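You operate a simulated robot arm through the tools that you are given. There is no shell and no other tool. Be economical: measure what you need, move in short steps, check, and stop when the job is done.

Carry out the task below with a simulated robot arm. There is one attempt and no reset: what you move stays moved.

TASK
Put the bracket labelled "ONE" from the bench one on top of the small flanged panel and the bracket marked "TWO" on top of the sheet marked dish.
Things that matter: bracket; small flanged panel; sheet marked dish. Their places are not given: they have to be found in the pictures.

It is judged by the outcome, as a careful person would: the job done as asked, and still so three seconds after it is handed in. It fails if anything else is knocked over, pushed out of place, dropped, spilled or broken.

THE ROBOT
A 7-joint arm with a two-finger parallel gripper, fixed in place. Base frame: the origin is at the foot of the arm, x ahead of it, y to its left, z up; the work surface is at about z = 0. Lengths are in mm, angles in rad, forces in N, time in s.
With the tool pointing down near the work surface it reaches from about 240 to 620 mm from the base axis. Its first joint turns from -1.152 to 1.152 rad. Payload 2.6 kg.
Tool frame: the origin (TCP) lies between the finger pads and is the grasp point; the fingertips stand 30 mm ahead of it; z points along the fingers, y is the line along which they close. The gripper opens to 94 mm. The fingers are 28 mm wide and 10 mm thick; the gripper's body (50 by 96 mm) begins 55 mm behind the TCP.
Orientation is that of the tool frame in the base frame, as [roll, pitch, yaw] about the fixed x, y, z axes, in that order (R = Rz(yaw) Ry(pitch) Rx(roll)). With the fingers straight down and closing along the base's y, the tool's x points along the base's -x, its y along +y and its z along -z.

THE INTERFACE
- The arm moves only by the tool arm_command. Its argument "rows" is a list of rows, each a list of 3 entries, a list of its own where there are three numbers: the gripper command, from -1 (fully open) to 1 (shut), values between in proportion, then the shift along the tool's x, y, z in units of 400 mm (1.0 is 400 mm), then the turn about the tool's z in units of 60 degrees (1.0 is 60 degrees). In form: [[hand, [dx, dy, dz], twist], ...]. A call has 1 to 20 rows; each row is the pose to reach, as a shift and turn from the pose commanded when the call began, along the tool's axes at that moment. A call with a number of a shift or a turn outside -1 to 1 is refused whole. A row lasts 0.2 s, in which the tool goes at most 50 mm and 0.15 rad; a call with a longer step from one row to the next is refused whole, and so is a gripper value outside its range. A pose out of reach is approached as far as the arm can. The call stops where the force on the tool passes 40 N (or 10 N more than at its start, if that is more) or the arm is blocked; 0.2 s more then pass. The fingers move at their own pace (about 72 mm/s each) and stop on an object; they squeeze with about 25 N. The grip force told is the motor's: it shows also when the fingers shut on nothing. Time passes only in rows, and 0.2 s behind the last, so rows that repeat a pose let the fingers close. It gives the time, the measured TCP pose, the force on the tool (base axes), the opening and the grip force at its end, in the units of the frame above (readings bear some noise), and new pictures: "views" is both (left out), scene, wrist or none.
- Cameras (640 x 400 px; columns grow to the right, rows downward): "scene" is fixed at [37.5, 435.8, 555.6]; the picture's right is [-0.84, -0.54, 0.00], its down [-0.35, 0.54, -0.76] and it looks along [0.41, -0.64, -0.65] (base axes); focal length 328 px, centre (320, 200). "wrist" rides on the gripper at [-37, 0, -58] in the tool frame; the picture's right is [0.00, -1.00, 0.00], its down [0.97, 0.00, -0.24] and it looks along [0.24, 0.00, 0.97] (tool axes); focal length 218 px, centre (320, 200).
- pixel_to_xyz(camera, pixels): for up to 12 pixels [column, row] of the newest picture of that camera ("zoom" is the newest enlarged one), the place [x, y, z] in the base frame of the surface seen there, good to about 2 mm, but the place of the scene camera against the robot may be out by one fixed shift of up to 25 mm in any direction. No time passes.
- enlarge(camera, box): a new picture of the part [left, top, right, bottom] of that camera's present view, enlarged. No time passes.
- hand_in(): hands the job in; it is judged then, once.

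Work in short steps. Measure before you move; look again where a grasp or a placing could have gone wrong, and mend it. You have 60 turns and 120 pictures in all, the two below and enlarged ones among them. Open the gripper and draw the arm clear of the work before you hand the job in, unless the task says otherwise; then end with one line.

The tools are called after "Emit:" by a JSON object that holds its "method" and its "body". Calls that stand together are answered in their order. arm_command: Moves the arm, as the interface text tells. Its arguments: {"type":"object","properties":{"rows":{"type":"array"},"views":{"type":"string","enum":["both","scene","wrist","none"]}},"required":["rows"]} The other tools are called the same way: pixel_to_xyz (camera, pixels) gives the place of the surface under pixels of a picture; enlarge (camera, box) takes an enlarged picture of a part of a camera's view; hand_in () hands the job in.

At the start:

```text
clock: 0.0
tcp_pos: [397.0, 144.4, 227.0]
tcp_rot: [3.141, -0.001, -3.141]
wrist_force: [-0.5, 0.4, 0.2]
width: 94.0
finger_force: 0.1
```

scene: 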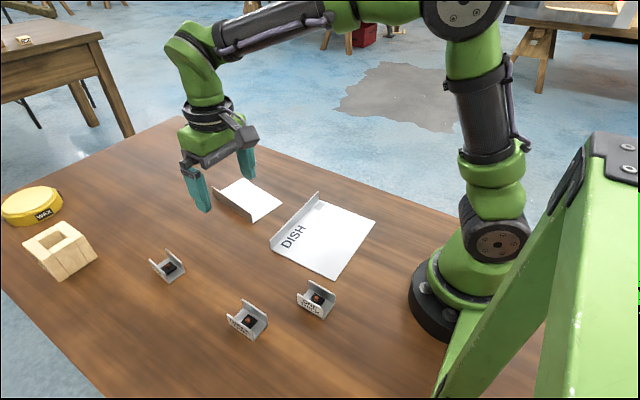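
wrist: 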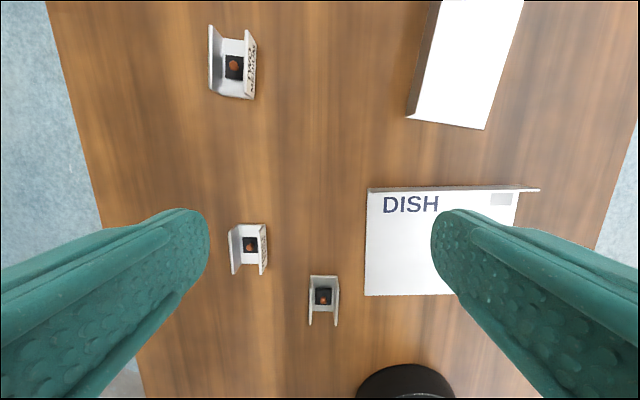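

The pictures show three brackets and two flanged sheets. I enlarge to read the labels.

Emit:
{"method": "enlarge", "body": {"camera": "wrist", "box": [190, 10, 350, 110]}}

Emit:
{"method": "enlarge", "body": {"camera": "wrist", "box": [200, 210, 360, 330]}}

Emit:
{"method": "enlarge", "body": {"camera": "scene", "box": [130, 230, 350, 350]}}

Emit:
{"method": "pixel_to_xyz", "body": {"camera": "wrist", "pixels": [[234, 66], [249, 245], [323, 297], [370, 190], [538, 189], [366, 294], [516, 290], [415, 115], [485, 128], [439, 5], [522, 5]]}}

```text
4.00 times, centred on (270, 60) of wrist
```

zoom: 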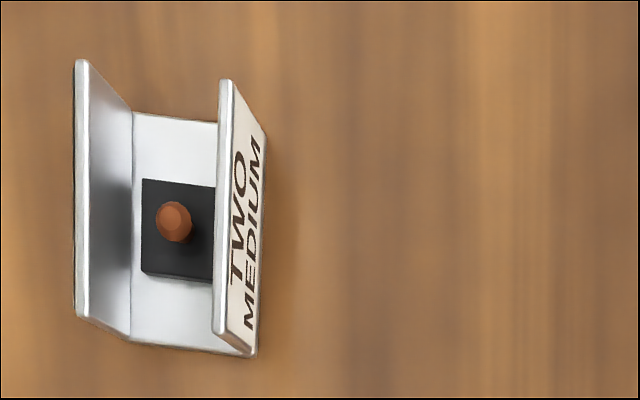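

```text
3.33 times, centred on (280, 270) of wrist
```

zoom: 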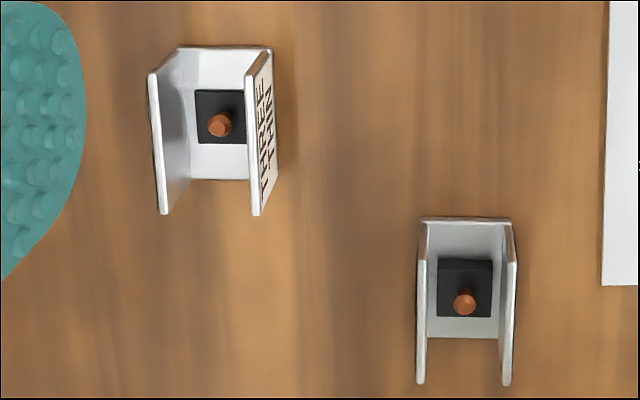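

```text
2.91 times, centred on (240, 290) of scene
```

zoom: 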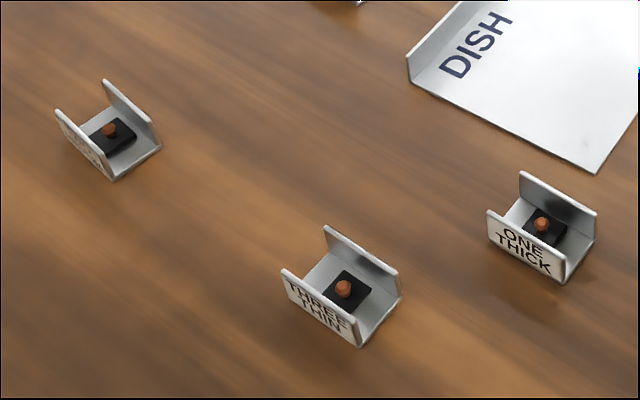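

```text
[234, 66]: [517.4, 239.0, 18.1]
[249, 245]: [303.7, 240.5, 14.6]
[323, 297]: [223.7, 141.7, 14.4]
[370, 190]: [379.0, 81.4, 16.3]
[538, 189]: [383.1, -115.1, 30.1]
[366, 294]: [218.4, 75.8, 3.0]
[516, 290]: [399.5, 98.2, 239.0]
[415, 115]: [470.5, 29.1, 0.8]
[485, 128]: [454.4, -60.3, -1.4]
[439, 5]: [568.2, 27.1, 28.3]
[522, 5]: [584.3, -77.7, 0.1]
```

ONE ("THICK") is the bracket at wrist (323,297), near (224,142). TWO ("MEDIUM") is at wrist (234,66), near (517,239). I move above ONE at a height of about 150 and look.

Emit:
{"method": "arm_command", "body": {"rows": [[-1, [0.1, 0, 0.03], 0], [-1, [0.2, 0, 0.06], 0], [-1, [0.3, 0, 0.1], 0], [-1, [0.38, 0, 0.13], 0], [-1, [0.42, 0, 0.15], 0], [-1, [0.42, 0, 0.15], 0]]}}

```text
clock: 1.4
tcp_pos: [229.7, 145.4, 167.6]
tcp_rot: [-3.141, 0.001, 3.14]
wrist_force: [0.3, 0.0, 0.8]
width: 94.1
finger_force: 0.1
```

scene: 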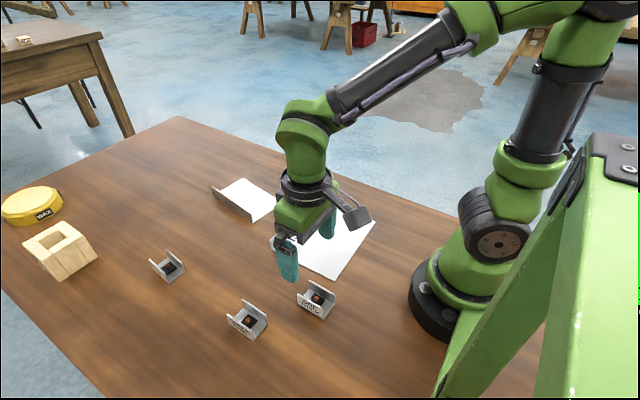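
wrist: 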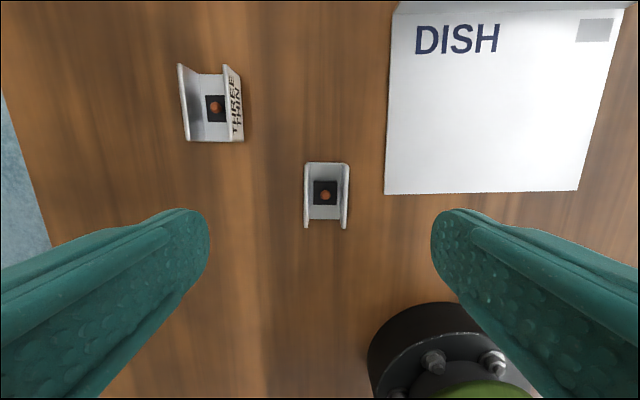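

ONE now sits at wrist (326,195). I measure it and the dish sheet.

Emit:
{"method": "pixel_to_xyz", "body": {"camera": "wrist", "pixels": [[325, 195], [325, 213], [305, 164], [348, 165], [306, 226], [346, 228], [386, 193], [577, 190], [393, 14], [616, 10], [398, 5], [312, 215]]}}

Emit:
{"method": "enlarge", "body": {"camera": "wrist", "box": [286, 145, 366, 245]}}

Emit:
{"method": "enlarge", "body": {"camera": "scene", "box": [200, 160, 300, 230]}}

Emit:
{"method": "pixel_to_xyz", "body": {"camera": "scene", "pixels": [[316, 297], [299, 300], [324, 307], [168, 268], [213, 189], [252, 222], [243, 180], [272, 200], [375, 222], [336, 279], [230, 190], [255, 200]]}}

```text
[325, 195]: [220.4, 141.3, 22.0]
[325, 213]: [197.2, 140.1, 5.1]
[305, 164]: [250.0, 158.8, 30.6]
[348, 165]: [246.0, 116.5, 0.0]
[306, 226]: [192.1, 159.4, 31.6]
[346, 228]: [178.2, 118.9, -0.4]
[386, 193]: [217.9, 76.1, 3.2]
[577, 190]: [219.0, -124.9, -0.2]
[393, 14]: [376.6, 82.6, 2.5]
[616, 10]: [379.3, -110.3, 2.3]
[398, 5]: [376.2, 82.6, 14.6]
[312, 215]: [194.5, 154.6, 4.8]
```

```text
4.00 times, centred on (326, 195) of wrist
```

zoom: 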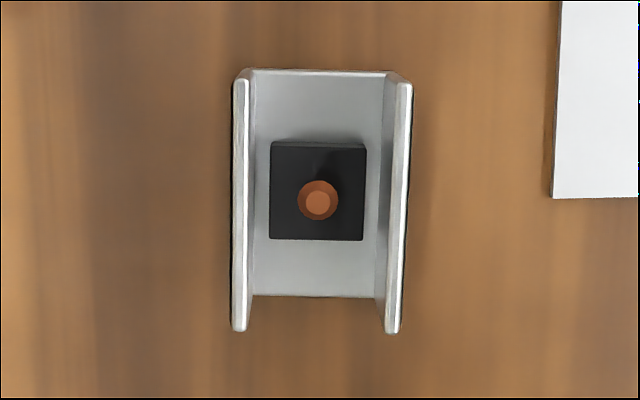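

```text
5.71 times, centred on (250, 195) of scene
```

zoom: 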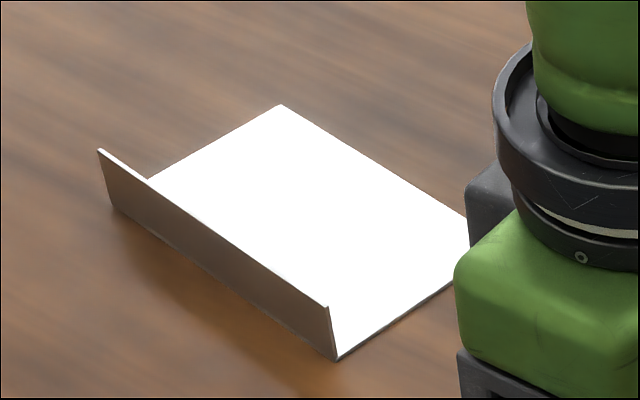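

```text
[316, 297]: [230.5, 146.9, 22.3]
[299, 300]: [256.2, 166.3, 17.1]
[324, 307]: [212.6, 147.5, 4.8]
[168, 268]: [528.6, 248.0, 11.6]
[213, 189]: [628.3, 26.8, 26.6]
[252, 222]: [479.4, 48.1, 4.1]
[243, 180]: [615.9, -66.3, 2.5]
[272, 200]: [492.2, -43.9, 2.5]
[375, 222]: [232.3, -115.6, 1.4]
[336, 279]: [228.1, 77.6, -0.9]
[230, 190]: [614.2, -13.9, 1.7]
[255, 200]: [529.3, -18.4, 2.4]
```

ONE spans x 192–250 and y 121–160, with walls 31 high. I descend to a pre-grasp with the fingers at about 70 mm, to stay clear of the dish sheet.

Emit:
{"method": "arm_command", "body": {"rows": [[-0.49, [0.022, -0.012, 0.08], 0], [-0.49, [0.022, -0.012, 0.16], 0], [-0.49, [0.022, -0.012, 0.24], 0], [-0.49, [0.022, -0.012, 0.24], 0]]}}

```text
clock: 2.4
tcp_pos: [219.9, 139.2, 71.5]
tcp_rot: [3.141, 0.001, -3.141]
wrist_force: [-0.5, -0.2, -0.8]
width: 70.1
finger_force: 0.0
```

scene: 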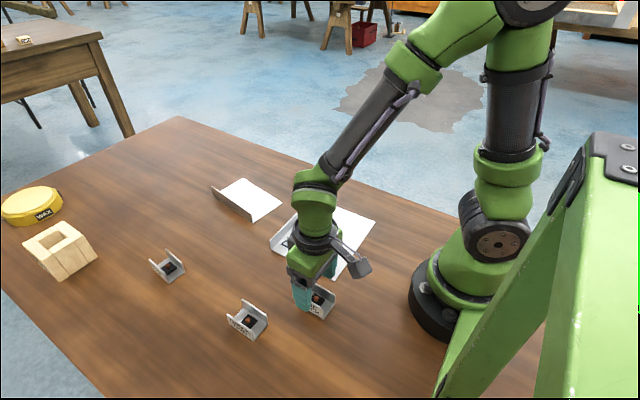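
wrist: 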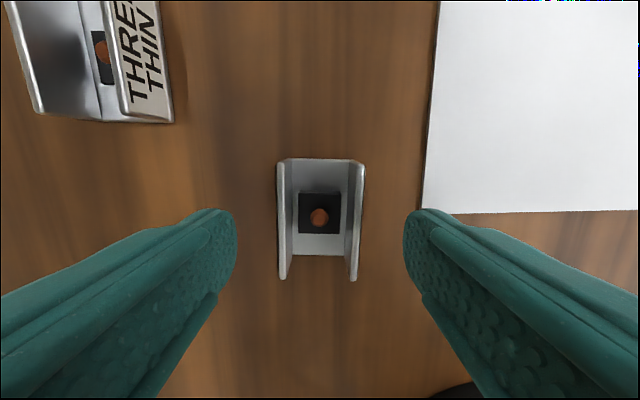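

The bracket is centred between the fingers (columns 279–364). I go down to TCP z of about 36 and close.

Emit:
{"method": "arm_command", "body": {"rows": [[-0.49, [0, 0, 0.05], 0], [-0.49, [0, 0, 0.089], 0], [-0.49, [0, 0, 0.089], 0], [1, [0, 0, 0.089], 0], [1, [0, 0, 0.089], 0], [1, [0, 0, 0.089], 0], [1, [0, 0, 0.089], 0]], "views": "wrist"}}

```text
clock: 4.0
tcp_pos: [221.1, 140.0, 37.7]
tcp_rot: [-3.141, 0.003, -3.141]
wrist_force: [1.3, -0.3, 10.2]
width: 39.7
finger_force: 24.4
```

wrist: 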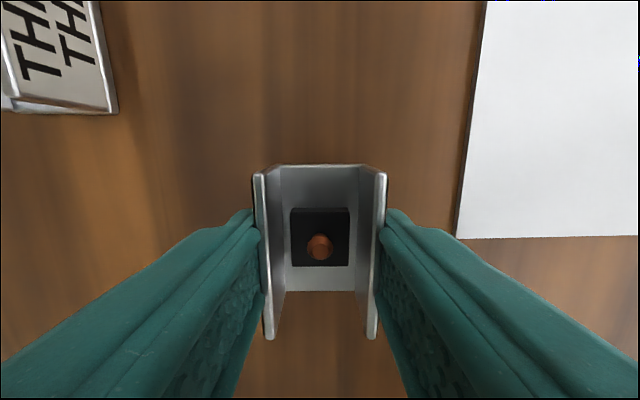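

It is gripped at 39.7 mm. I lift straight up.

Emit:
{"method": "arm_command", "body": {"rows": [[1, [0, 0, -0.05], 0], [1, [0, 0, -0.15], 0], [1, [0, 0, -0.25], 0], [1, [0, 0, -0.33], 0], [1, [0, 0, -0.33], 0]]}}

```text
clock: 5.2
tcp_pos: [219.9, 140.1, 168.6]
tcp_rot: [-3.141, 0.0, -3.141]
wrist_force: [0.4, -0.1, 0.7]
width: 0.0
finger_force: 24.8
```

scene: 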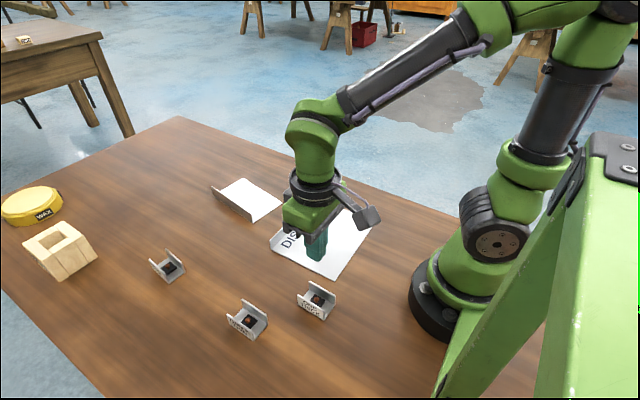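
wrist: 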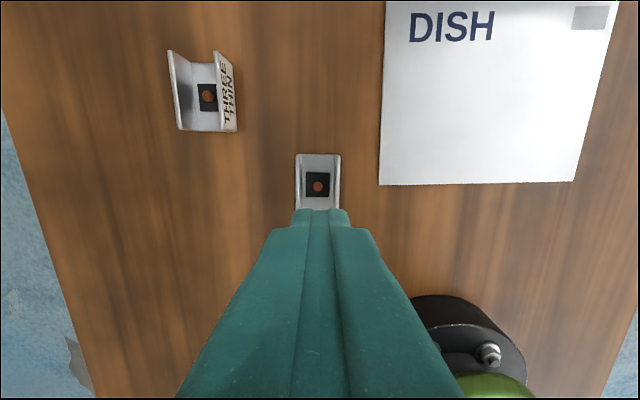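

The bracket slipped out: the width is 0 and it is still on the bench. I look at whether it moved and what its walls are like.

Emit:
{"method": "enlarge", "body": {"camera": "scene", "box": [285, 265, 349, 335]}}

Emit:
{"method": "pixel_to_xyz", "body": {"camera": "scene", "pixels": [[316, 297], [299, 300], [324, 307], [310, 282], [335, 291], [299, 293], [323, 306], [323, 318]]}}

```text
5.71 times, centred on (317, 300) of scene
```

zoom: 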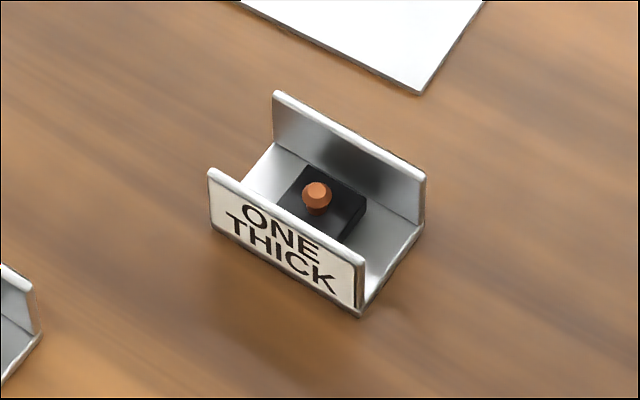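

```text
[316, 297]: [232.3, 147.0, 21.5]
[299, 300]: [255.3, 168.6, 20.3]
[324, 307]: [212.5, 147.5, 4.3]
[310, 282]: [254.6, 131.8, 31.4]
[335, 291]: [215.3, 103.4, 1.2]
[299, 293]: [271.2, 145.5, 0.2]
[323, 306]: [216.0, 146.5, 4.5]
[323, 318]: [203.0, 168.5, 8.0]
```

The bracket hasn't moved. I'll regrip a bit higher and lift slowly in small steps, reading as I go.

Emit:
{"method": "arm_command", "body": {"rows": [[-0.49, [0, 0, 0.0], 0], [-0.49, [0, 0, 0.0], 0], [-0.49, [0, 0, 0.1], 0], [-0.49, [0, 0, 0.2], 0], [-0.49, [0, 0, 0.29], 0], [-0.49, [0, 0, 0.309], 0], [-0.49, [0, 0, 0.309], 0], [-0.49, [0, 0, 0.309], 0]], "views": "none"}}

Emit:
{"method": "arm_command", "body": {"rows": [[1, [0, 0, 0], 0], [1, [0, 0, 0], 0], [1, [0, 0, 0], 0], [1, [0, 0, 0], 0], [1, [0, 0, 0], 0], [1, [0, 0, 0], 0]], "views": "wrist"}}

Emit:
{"method": "arm_command", "body": {"rows": [[1, [0, 0, -0.005], 0], [1, [0, 0, -0.01], 0], [1, [0, 0, -0.015], 0], [1, [0, 0, -0.02], 0], [1, [0, 0, -0.025], 0]]}}

```text
clock: 7.0
tcp_pos: [219.8, 140.6, 44.4]
tcp_rot: [-3.141, 0.0, -3.141]
wrist_force: [-0.7, 0.4, -0.3]
width: 70.0
finger_force: 0.0
```

```text
clock: 8.4
tcp_pos: [220.6, 140.5, 43.6]
tcp_rot: [3.14, -0.001, 3.141]
wrist_force: [0.0, -0.6, 0.0]
width: 39.2
finger_force: 24.9
```

wrist: 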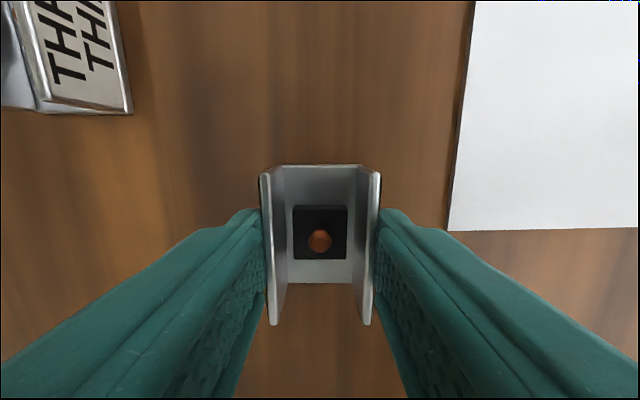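

```text
clock: 9.6
tcp_pos: [220.7, 139.1, 54.5]
tcp_rot: [3.142, 0.0, -3.141]
wrist_force: [-1.0, -0.1, -1.2]
width: 39.3
finger_force: 25.0
```

scene: 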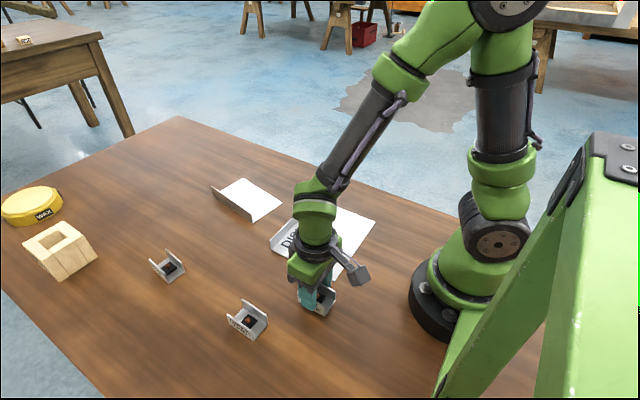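
wrist: 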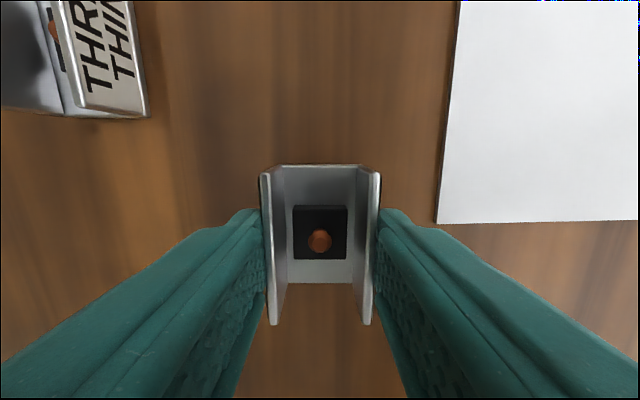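

This time it holds: the bracket stays still in the wrist view while the table recedes. I keep lifting gently.

Emit:
{"method": "arm_command", "body": {"rows": [[1, [0, 0, -0.01], 0], [1, [0, 0, -0.025], 0], [1, [0, 0, -0.045], 0], [1, [0, 0, -0.07], 0], [1, [0, 0, -0.095], 0], [1, [0, 0, -0.12], 0], [1, [0, 0, -0.145], 0], [1, [0, 0, -0.17], 0], [1, [0, 0, -0.185], 0], [1, [0, 0, -0.195], 0], [1, [0, 0, -0.2], 0]]}}

```text
clock: 12.0
tcp_pos: [220.5, 139.8, 134.5]
tcp_rot: [3.14, 0.002, -3.142]
wrist_force: [0.4, -0.4, -0.9]
width: 38.9
finger_force: 25.2
```

scene: 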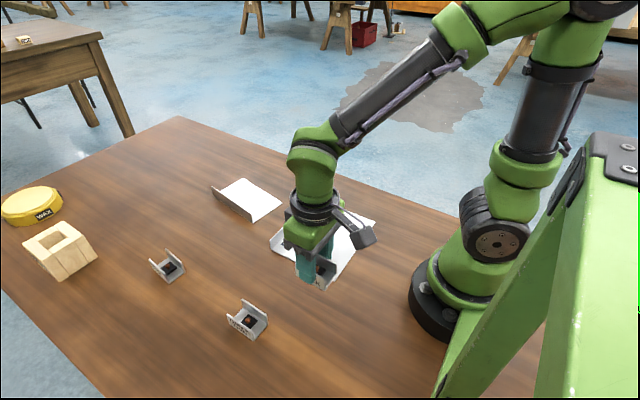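
wrist: 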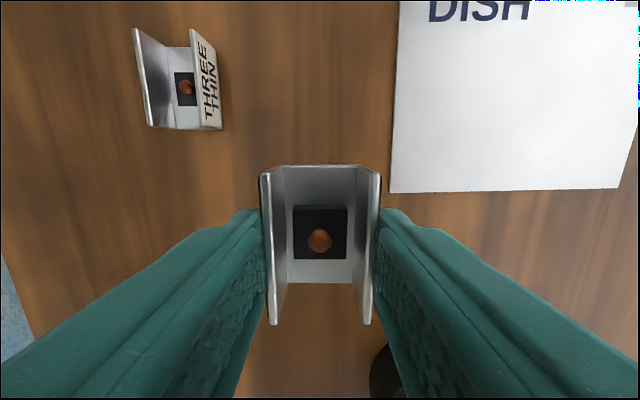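

It is secure at 38.9 mm. I carry it over toward the small panel, near (525,-20), in gentle steps.

Emit:
{"method": "arm_command", "body": {"rows": [[1, [-0.02, -0.01, 0], 0], [1, [-0.05, -0.027, 0], 0], [1, [-0.095, -0.05, 0], 0], [1, [-0.145, -0.076, 0], 0], [1, [-0.2, -0.105, 0], 0], [1, [-0.255, -0.134, 0], 0], [1, [-0.31, -0.163, 0], 0], [1, [-0.365, -0.192, 0], 0], [1, [-0.42, -0.221, 0], 0], [1, [-0.475, -0.25, 0], 0], [1, [-0.53, -0.279, 0], 0], [1, [-0.585, -0.308, 0], 0], [1, [-0.635, -0.334, 0], 0], [1, [-0.68, -0.358, 0], 0], [1, [-0.715, -0.376, 0], 0], [1, [-0.74, -0.39, 0], 0], [1, [-0.755, -0.398, 0], 0], [1, [-0.76, -0.4, 0], 0]]}}

```text
clock: 15.8
tcp_pos: [524.2, -20.0, 133.9]
tcp_rot: [3.14, 0.001, 3.14]
wrist_force: [-0.1, -0.5, -1.5]
width: 39.0
finger_force: 24.9
```

scene: 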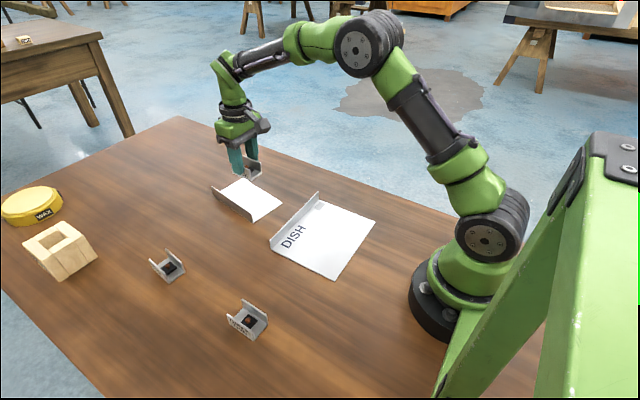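
wrist: 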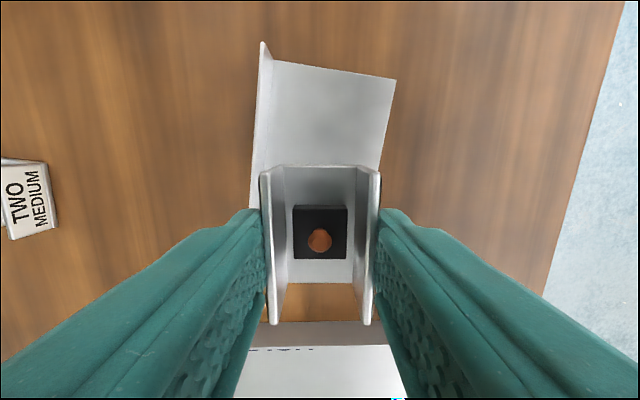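

Emit:
{"method": "pixel_to_xyz", "body": {"camera": "wrist", "pixels": [[272, 66], [394, 82], [380, 162], [263, 44], [252, 200], [330, 120], [350, 300], [256, 170]]}}

```text
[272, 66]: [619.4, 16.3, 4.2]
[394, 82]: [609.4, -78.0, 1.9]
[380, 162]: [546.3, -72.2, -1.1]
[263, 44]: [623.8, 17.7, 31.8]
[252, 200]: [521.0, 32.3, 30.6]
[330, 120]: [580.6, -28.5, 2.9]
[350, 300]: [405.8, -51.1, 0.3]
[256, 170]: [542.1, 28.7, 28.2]
```

The panel's centre is about (540,-20), its flange lies along a direction turned -0.137 rad, and its surface is at z of about 3. I align, then lower in steps.

Emit:
{"method": "arm_command", "body": {"rows": [[1, [-0.02, -0.005, 0], 0.06], [1, [-0.04, -0.01, 0.0], 0.13], [1, [-0.04, -0.01, 0.03], 0.13], [1, [-0.04, -0.01, 0.07], 0.13], [1, [-0.04, -0.01, 0.11], 0.13], [1, [-0.04, -0.01, 0.14], 0.13], [1, [-0.04, -0.01, 0.16], 0.13], [1, [-0.04, -0.01, 0.17], 0.13]]}}

```text
clock: 17.6
tcp_pos: [539.5, -23.1, 65.5]
tcp_rot: [3.141, 0.0, 3.005]
wrist_force: [-0.3, 0.7, -0.8]
width: 39.4
finger_force: 24.9
```

scene: 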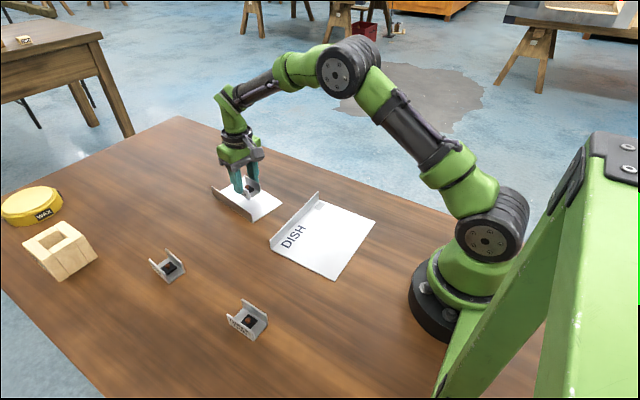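
wrist: 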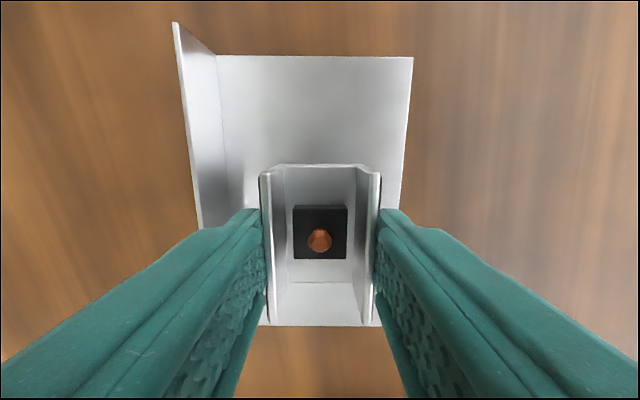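

It is well aligned over the panel. I lower about 19 mm until it touches.

Emit:
{"method": "arm_command", "body": {"rows": [[1, [0, 0, 0.015], 0], [1, [0, 0, 0.03], 0], [1, [0, 0, 0.04], 0], [1, [0, 0, 0.046], 0], [1, [0, 0, 0.046], 0]], "views": "wrist"}}

```text
clock: 18.8
tcp_pos: [540.4, -23.2, 48.1]
tcp_rot: [3.141, 0.0, 3.005]
wrist_force: [0.0, -0.1, -0.6]
width: 39.3
finger_force: 24.6
```

wrist: 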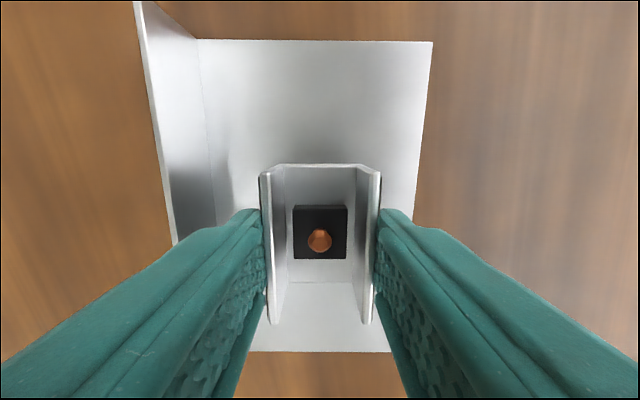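

There is no contact yet (z 48.1, force about 0). I go down in 1 mm steps to find it.

Emit:
{"method": "arm_command", "body": {"rows": [[1, [0, 0, 0.003], 0], [1, [0, 0, 0.005], 0], [1, [0, 0, 0.005], 0]], "views": "none"}}

```text
clock: 19.6
tcp_pos: [540.5, -24.2, 46.5]
tcp_rot: [-3.141, 0.001, 3.005]
wrist_force: [-3.0, 0.4, 8.9]
width: 39.1
finger_force: 25.2
```

There is contact at 8.9 N. I release part-way and rise.

Emit:
{"method": "arm_command", "body": {"rows": [[-0.25, [0, 0, -0.003], 0], [-0.25, [0, 0, -0.003], 0], [-0.25, [0, 0, -0.003], 0], [-0.25, [0, 0, -0.04], 0], [-0.25, [0, 0, -0.1], 0], [-0.25, [0, 0, -0.2], 0], [-0.25, [0, 0, -0.3], 0], [-0.25, [0, 0, -0.3], 0]]}}

```text
clock: 21.4
tcp_pos: [541.3, -24.5, 165.7]
tcp_rot: [3.14, -0.001, 3.005]
wrist_force: [-0.4, 0.9, -0.7]
width: 58.8
finger_force: 0.1
```

scene: 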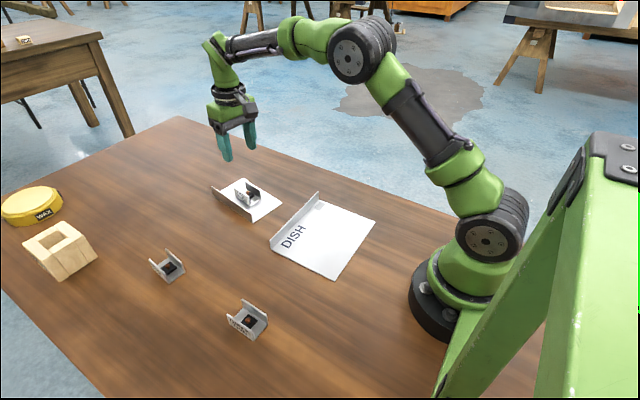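
wrist: 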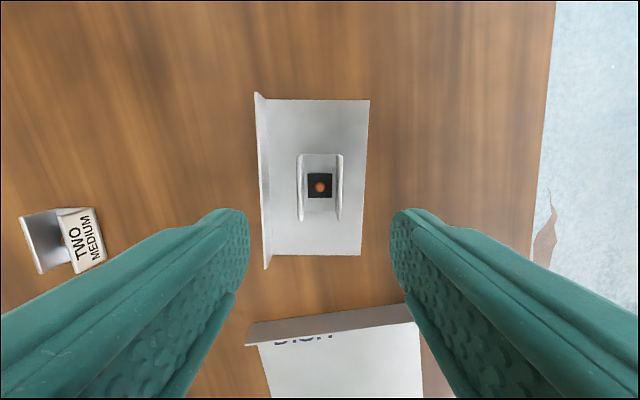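

ONE rests squarely on the small panel. Next I move over TWO, near (515,238), with the twist restored.

Emit:
{"method": "arm_command", "body": {"rows": [[-0.5, [0.015, 0.06, 0], -0.01], [-0.5, [0.04, 0.16, 0], -0.03], [-0.5, [0.065, 0.26, 0], -0.05], [-0.5, [0.09, 0.36, 0], -0.07], [-0.5, [0.115, 0.46, 0], -0.09], [-0.5, [0.14, 0.55, 0], -0.11], [-0.5, [0.157, 0.62, 0], -0.13], [-0.5, [0.161, 0.639, 0], -0.13], [-0.5, [0.161, 0.639, 0], -0.13]]}}

```text
clock: 23.4
tcp_pos: [510.6, 238.6, 166.6]
tcp_rot: [-3.141, -0.001, 3.141]
wrist_force: [0.1, 1.1, 0.9]
width: 70.6
finger_force: 0.1
```

scene: 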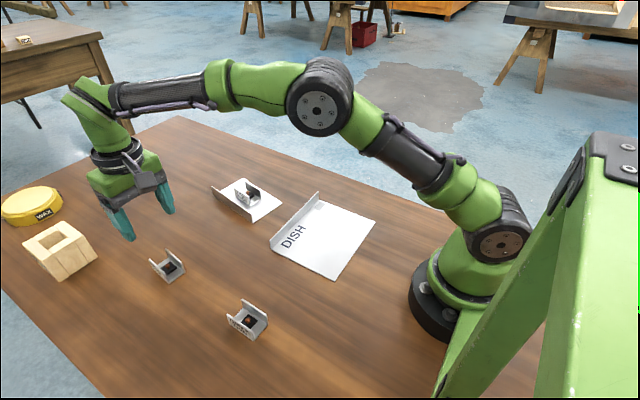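
wrist: 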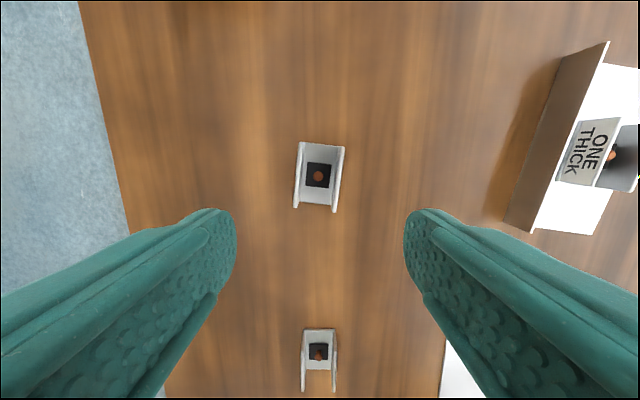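

Emit:
{"method": "enlarge", "body": {"camera": "wrist", "box": [280, 130, 360, 230]}}

Emit:
{"method": "pixel_to_xyz", "body": {"camera": "wrist", "pixels": [[300, 143], [295, 206], [343, 148], [335, 210], [318, 175], [316, 198]]}}

```text
4.00 times, centred on (320, 180) of wrist
```

zoom: 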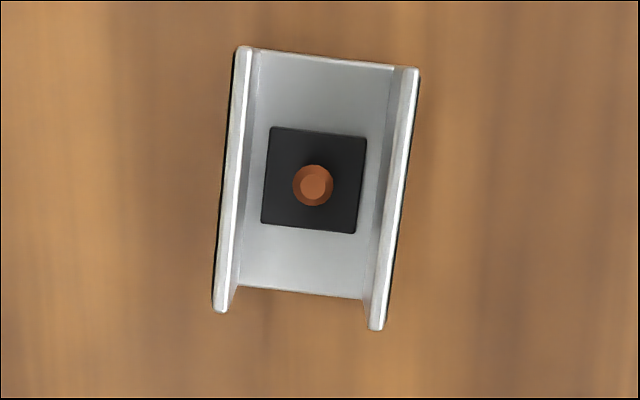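

```text
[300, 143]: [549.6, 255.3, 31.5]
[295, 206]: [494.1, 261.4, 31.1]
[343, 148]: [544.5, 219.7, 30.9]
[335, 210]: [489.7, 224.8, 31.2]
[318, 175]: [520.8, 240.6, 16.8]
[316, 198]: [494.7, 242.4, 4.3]
```

TWO is centred at (519.5,240.3) with a yaw of -0.105. I align and descend to pre-grasp.

Emit:
{"method": "arm_command", "body": {"rows": [[-0.5, [-0.022, 0.004, 0.03], 0.1], [-0.5, [-0.022, 0.004, 0.1], 0.1], [-0.5, [-0.022, 0.004, 0.18], 0.1], [-0.5, [-0.022, 0.004, 0.22], 0.1], [-0.5, [-0.022, 0.004, 0.22], 0.1]], "views": "wrist"}}

```text
clock: 24.6
tcp_pos: [518.9, 239.4, 77.8]
tcp_rot: [3.141, 0.001, 3.036]
wrist_force: [0.3, 0.6, 0.5]
width: 70.5
finger_force: 0.1
```

wrist: 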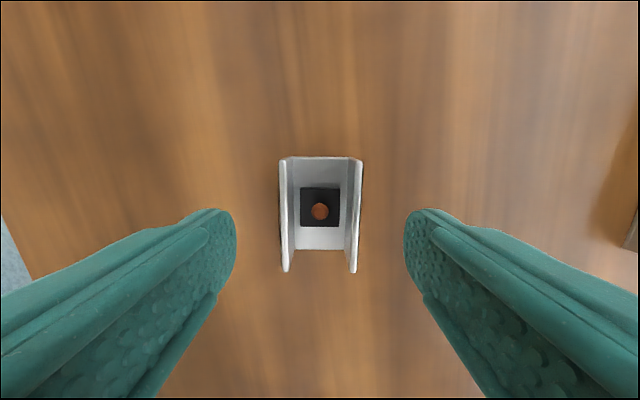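

It is centred and aligned. I descend to z of about 43, let the grip build fully, then lift slowly.

Emit:
{"method": "arm_command", "body": {"rows": [[-0.5, [0, 0, 0.04], 0], [-0.5, [0, 0, 0.075], 0], [-0.5, [0, 0, 0.087], 0], [-0.5, [0, 0, 0.087], 0], [1, [0, 0, 0.087], 0], [1, [0, 0, 0.087], 0], [1, [0, 0, 0.087], 0], [1, [0, 0, 0.087], 0], [1, [0, 0, 0.087], 0], [1, [0, 0, 0.087], 0]], "views": "none"}}

Emit:
{"method": "arm_command", "body": {"rows": [[1, [0, 0, -0.005], 0], [1, [0, 0, -0.01], 0], [1, [0, 0, -0.02], 0], [1, [0, 0, -0.035], 0], [1, [0, 0, -0.055], 0], [1, [0, 0, -0.08], 0], [1, [0, 0, -0.105], 0], [1, [0, 0, -0.13], 0], [1, [0, 0, -0.155], 0], [1, [0, 0, -0.18], 0], [1, [0, 0, -0.2], 0], [1, [0, 0, -0.215], 0], [1, [0, 0, -0.22], 0]]}}

```text
clock: 26.8
tcp_pos: [519.2, 238.9, 41.7]
tcp_rot: [-3.141, 0.001, 3.037]
wrist_force: [0.3, 0.4, -0.3]
width: 39.3
finger_force: 25.2
```

```text
clock: 29.6
tcp_pos: [518.9, 239.1, 131.1]
tcp_rot: [-3.141, -0.001, 3.038]
wrist_force: [0.8, -0.8, -1.3]
width: 39.5
finger_force: 25.0
```

scene: 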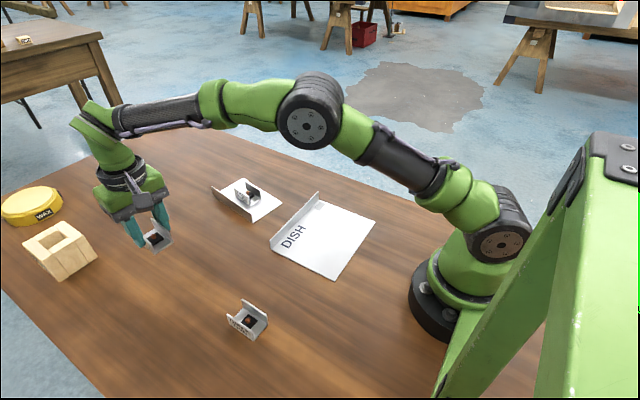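
wrist: 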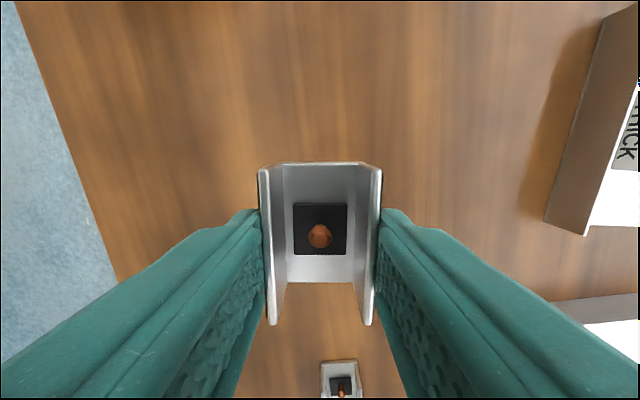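

TWO is held at 39.5 mm. I carry it to the middle of the dish sheet, about (290,-10).

Emit:
{"method": "arm_command", "body": {"rows": [[1, [0.01, -0.014, 0], -0.002], [1, [0.03, -0.041, 0], -0.006], [1, [0.06, -0.081, 0], -0.012], [1, [0.095, -0.129, 0], -0.02], [1, [0.13, -0.176, 0], -0.03], [1, [0.166, -0.224, 0], -0.035], [1, [0.202, -0.272, 0], -0.04], [1, [0.237, -0.319, 0], -0.05], [1, [0.272, -0.367, 0], -0.055], [1, [0.307, -0.414, 0], -0.06], [1, [0.343, -0.462, 0], -0.07], [1, [0.378, -0.51, 0], -0.075], [1, [0.413, -0.557, 0], -0.08], [1, [0.444, -0.598, 0], -0.09], [1, [0.469, -0.632, 0], -0.095], [1, [0.489, -0.659, 0], -0.1], [1, [0.5, -0.674, 0], -0.1], [1, [0.504, -0.679, 0], -0.1]]}}

```text
clock: 33.4
tcp_pos: [291.4, -8.2, 130.1]
tcp_rot: [3.141, 0.001, -3.141]
wrist_force: [0.3, -0.2, 0.1]
width: 39.0
finger_force: 24.9
```

scene: 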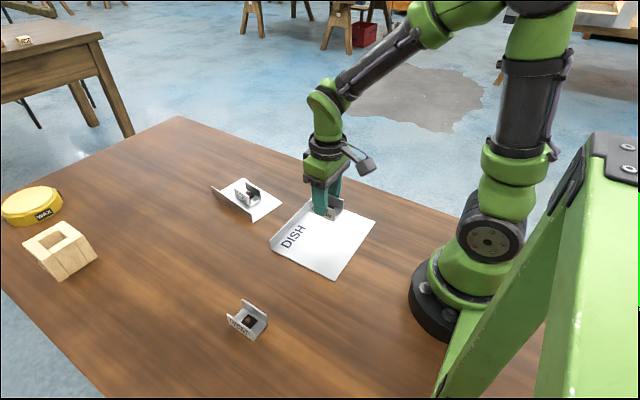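
wrist: 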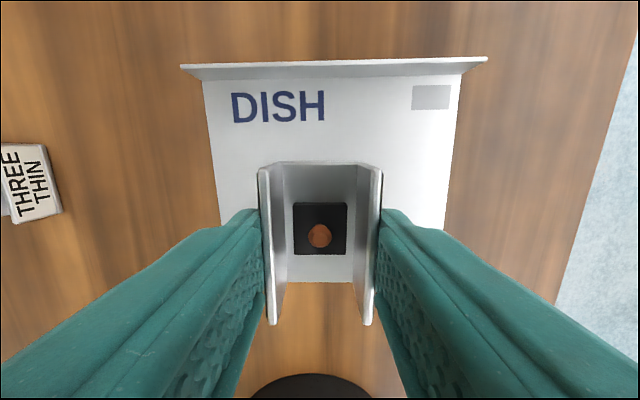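

It is over the dish sheet. I lower to z of about 50.

Emit:
{"method": "arm_command", "body": {"rows": [[1, [0, 0, 0.02], 0], [1, [0, 0, 0.06], 0], [1, [0, 0, 0.11], 0], [1, [0, 0, 0.15], 0], [1, [0, 0, 0.18], 0], [1, [0, 0, 0.195], 0], [1, [0, 0, 0.203], 0], [1, [0, 0, 0.203], 0]], "views": "wrist"}}

Emit:
{"method": "arm_command", "body": {"rows": [[1, [0, 0, 0.003], 0], [1, [0, 0, 0.006], 0], [1, [0, 0, 0.008], 0], [1, [0, 0, 0.008], 0]], "views": "none"}}

```text
clock: 35.2
tcp_pos: [290.6, -11.3, 50.1]
tcp_rot: [-3.14, -0.001, 3.142]
wrist_force: [0.1, 0.5, -1.1]
width: 39.0
finger_force: 25.3
```

wrist: 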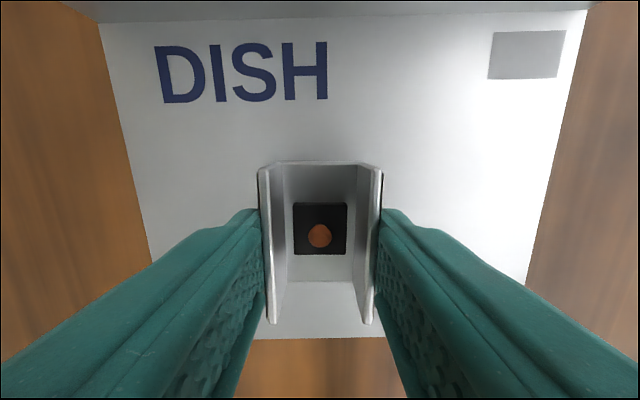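

```text
clock: 36.2
tcp_pos: [291.6, -10.5, 46.4]
tcp_rot: [-3.141, 0.0, 3.141]
wrist_force: [-0.6, -0.2, -0.2]
width: 39.1
finger_force: 24.7
```

There is no contact yet at z 46.4. I continue in fine steps.

Emit:
{"method": "arm_command", "body": {"rows": [[1, [0, 0, 0.0025], 0], [1, [0, 0, 0.004], 0], [1, [0, 0, 0.004], 0]], "views": "none"}}

```text
clock: 37.0
tcp_pos: [292.2, -9.9, 45.9]
tcp_rot: [3.142, 0.001, 3.141]
wrist_force: [-4.1, -2.1, 16.5]
width: 39.0
finger_force: 25.0
```

It is in contact. I release and rise.

Emit:
{"method": "arm_command", "body": {"rows": [[1, [0, 0, -0.003], 0], [-0.4, [0, 0, -0.003], 0], [-0.4, [0, 0, -0.003], 0], [-0.4, [0, 0, -0.003], 0], [-0.4, [0, 0, -0.04], 0], [-0.4, [0, 0, -0.1], 0], [-0.4, [0, 0, -0.2], 0], [-0.4, [0, 0, -0.3], 0], [-1, [0, 0, -0.4], 0], [-1, [0, 0, -0.45], 0], [-1, [0, 0, -0.45], 0]]}}

```text
clock: 39.4
tcp_pos: [291.1, -8.9, 225.1]
tcp_rot: [3.141, -0.001, -3.14]
wrist_force: [-0.1, 0.2, 0.2]
width: 93.8
finger_force: 0.1
```

scene: 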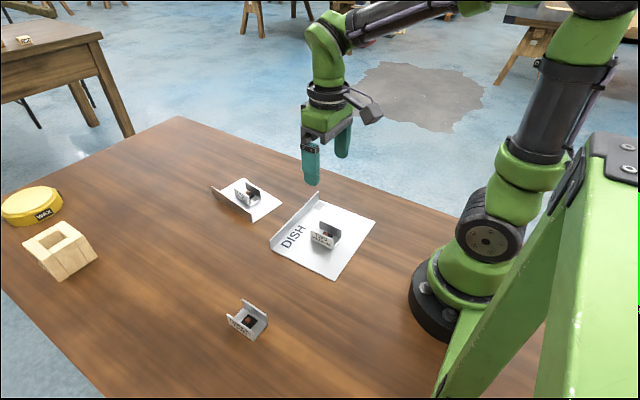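
wrist: 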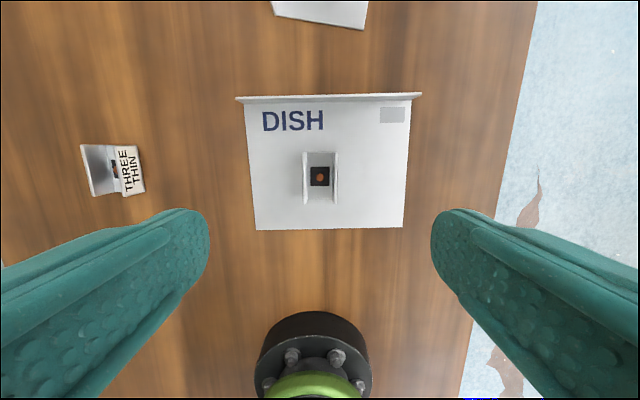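

Both brackets rest on their sheets, THREE is untouched, and the gripper is open and clear, so I hand in.

Emit:
{"method": "hand_in", "body": {}}

```text
The job is handed in.
```

Bracket ONE is on the small flanged panel and bracket TWO is on the sheet marked DISH; ONE slipped from the gripper on the first lift without moving, and nothing else was disturbed.
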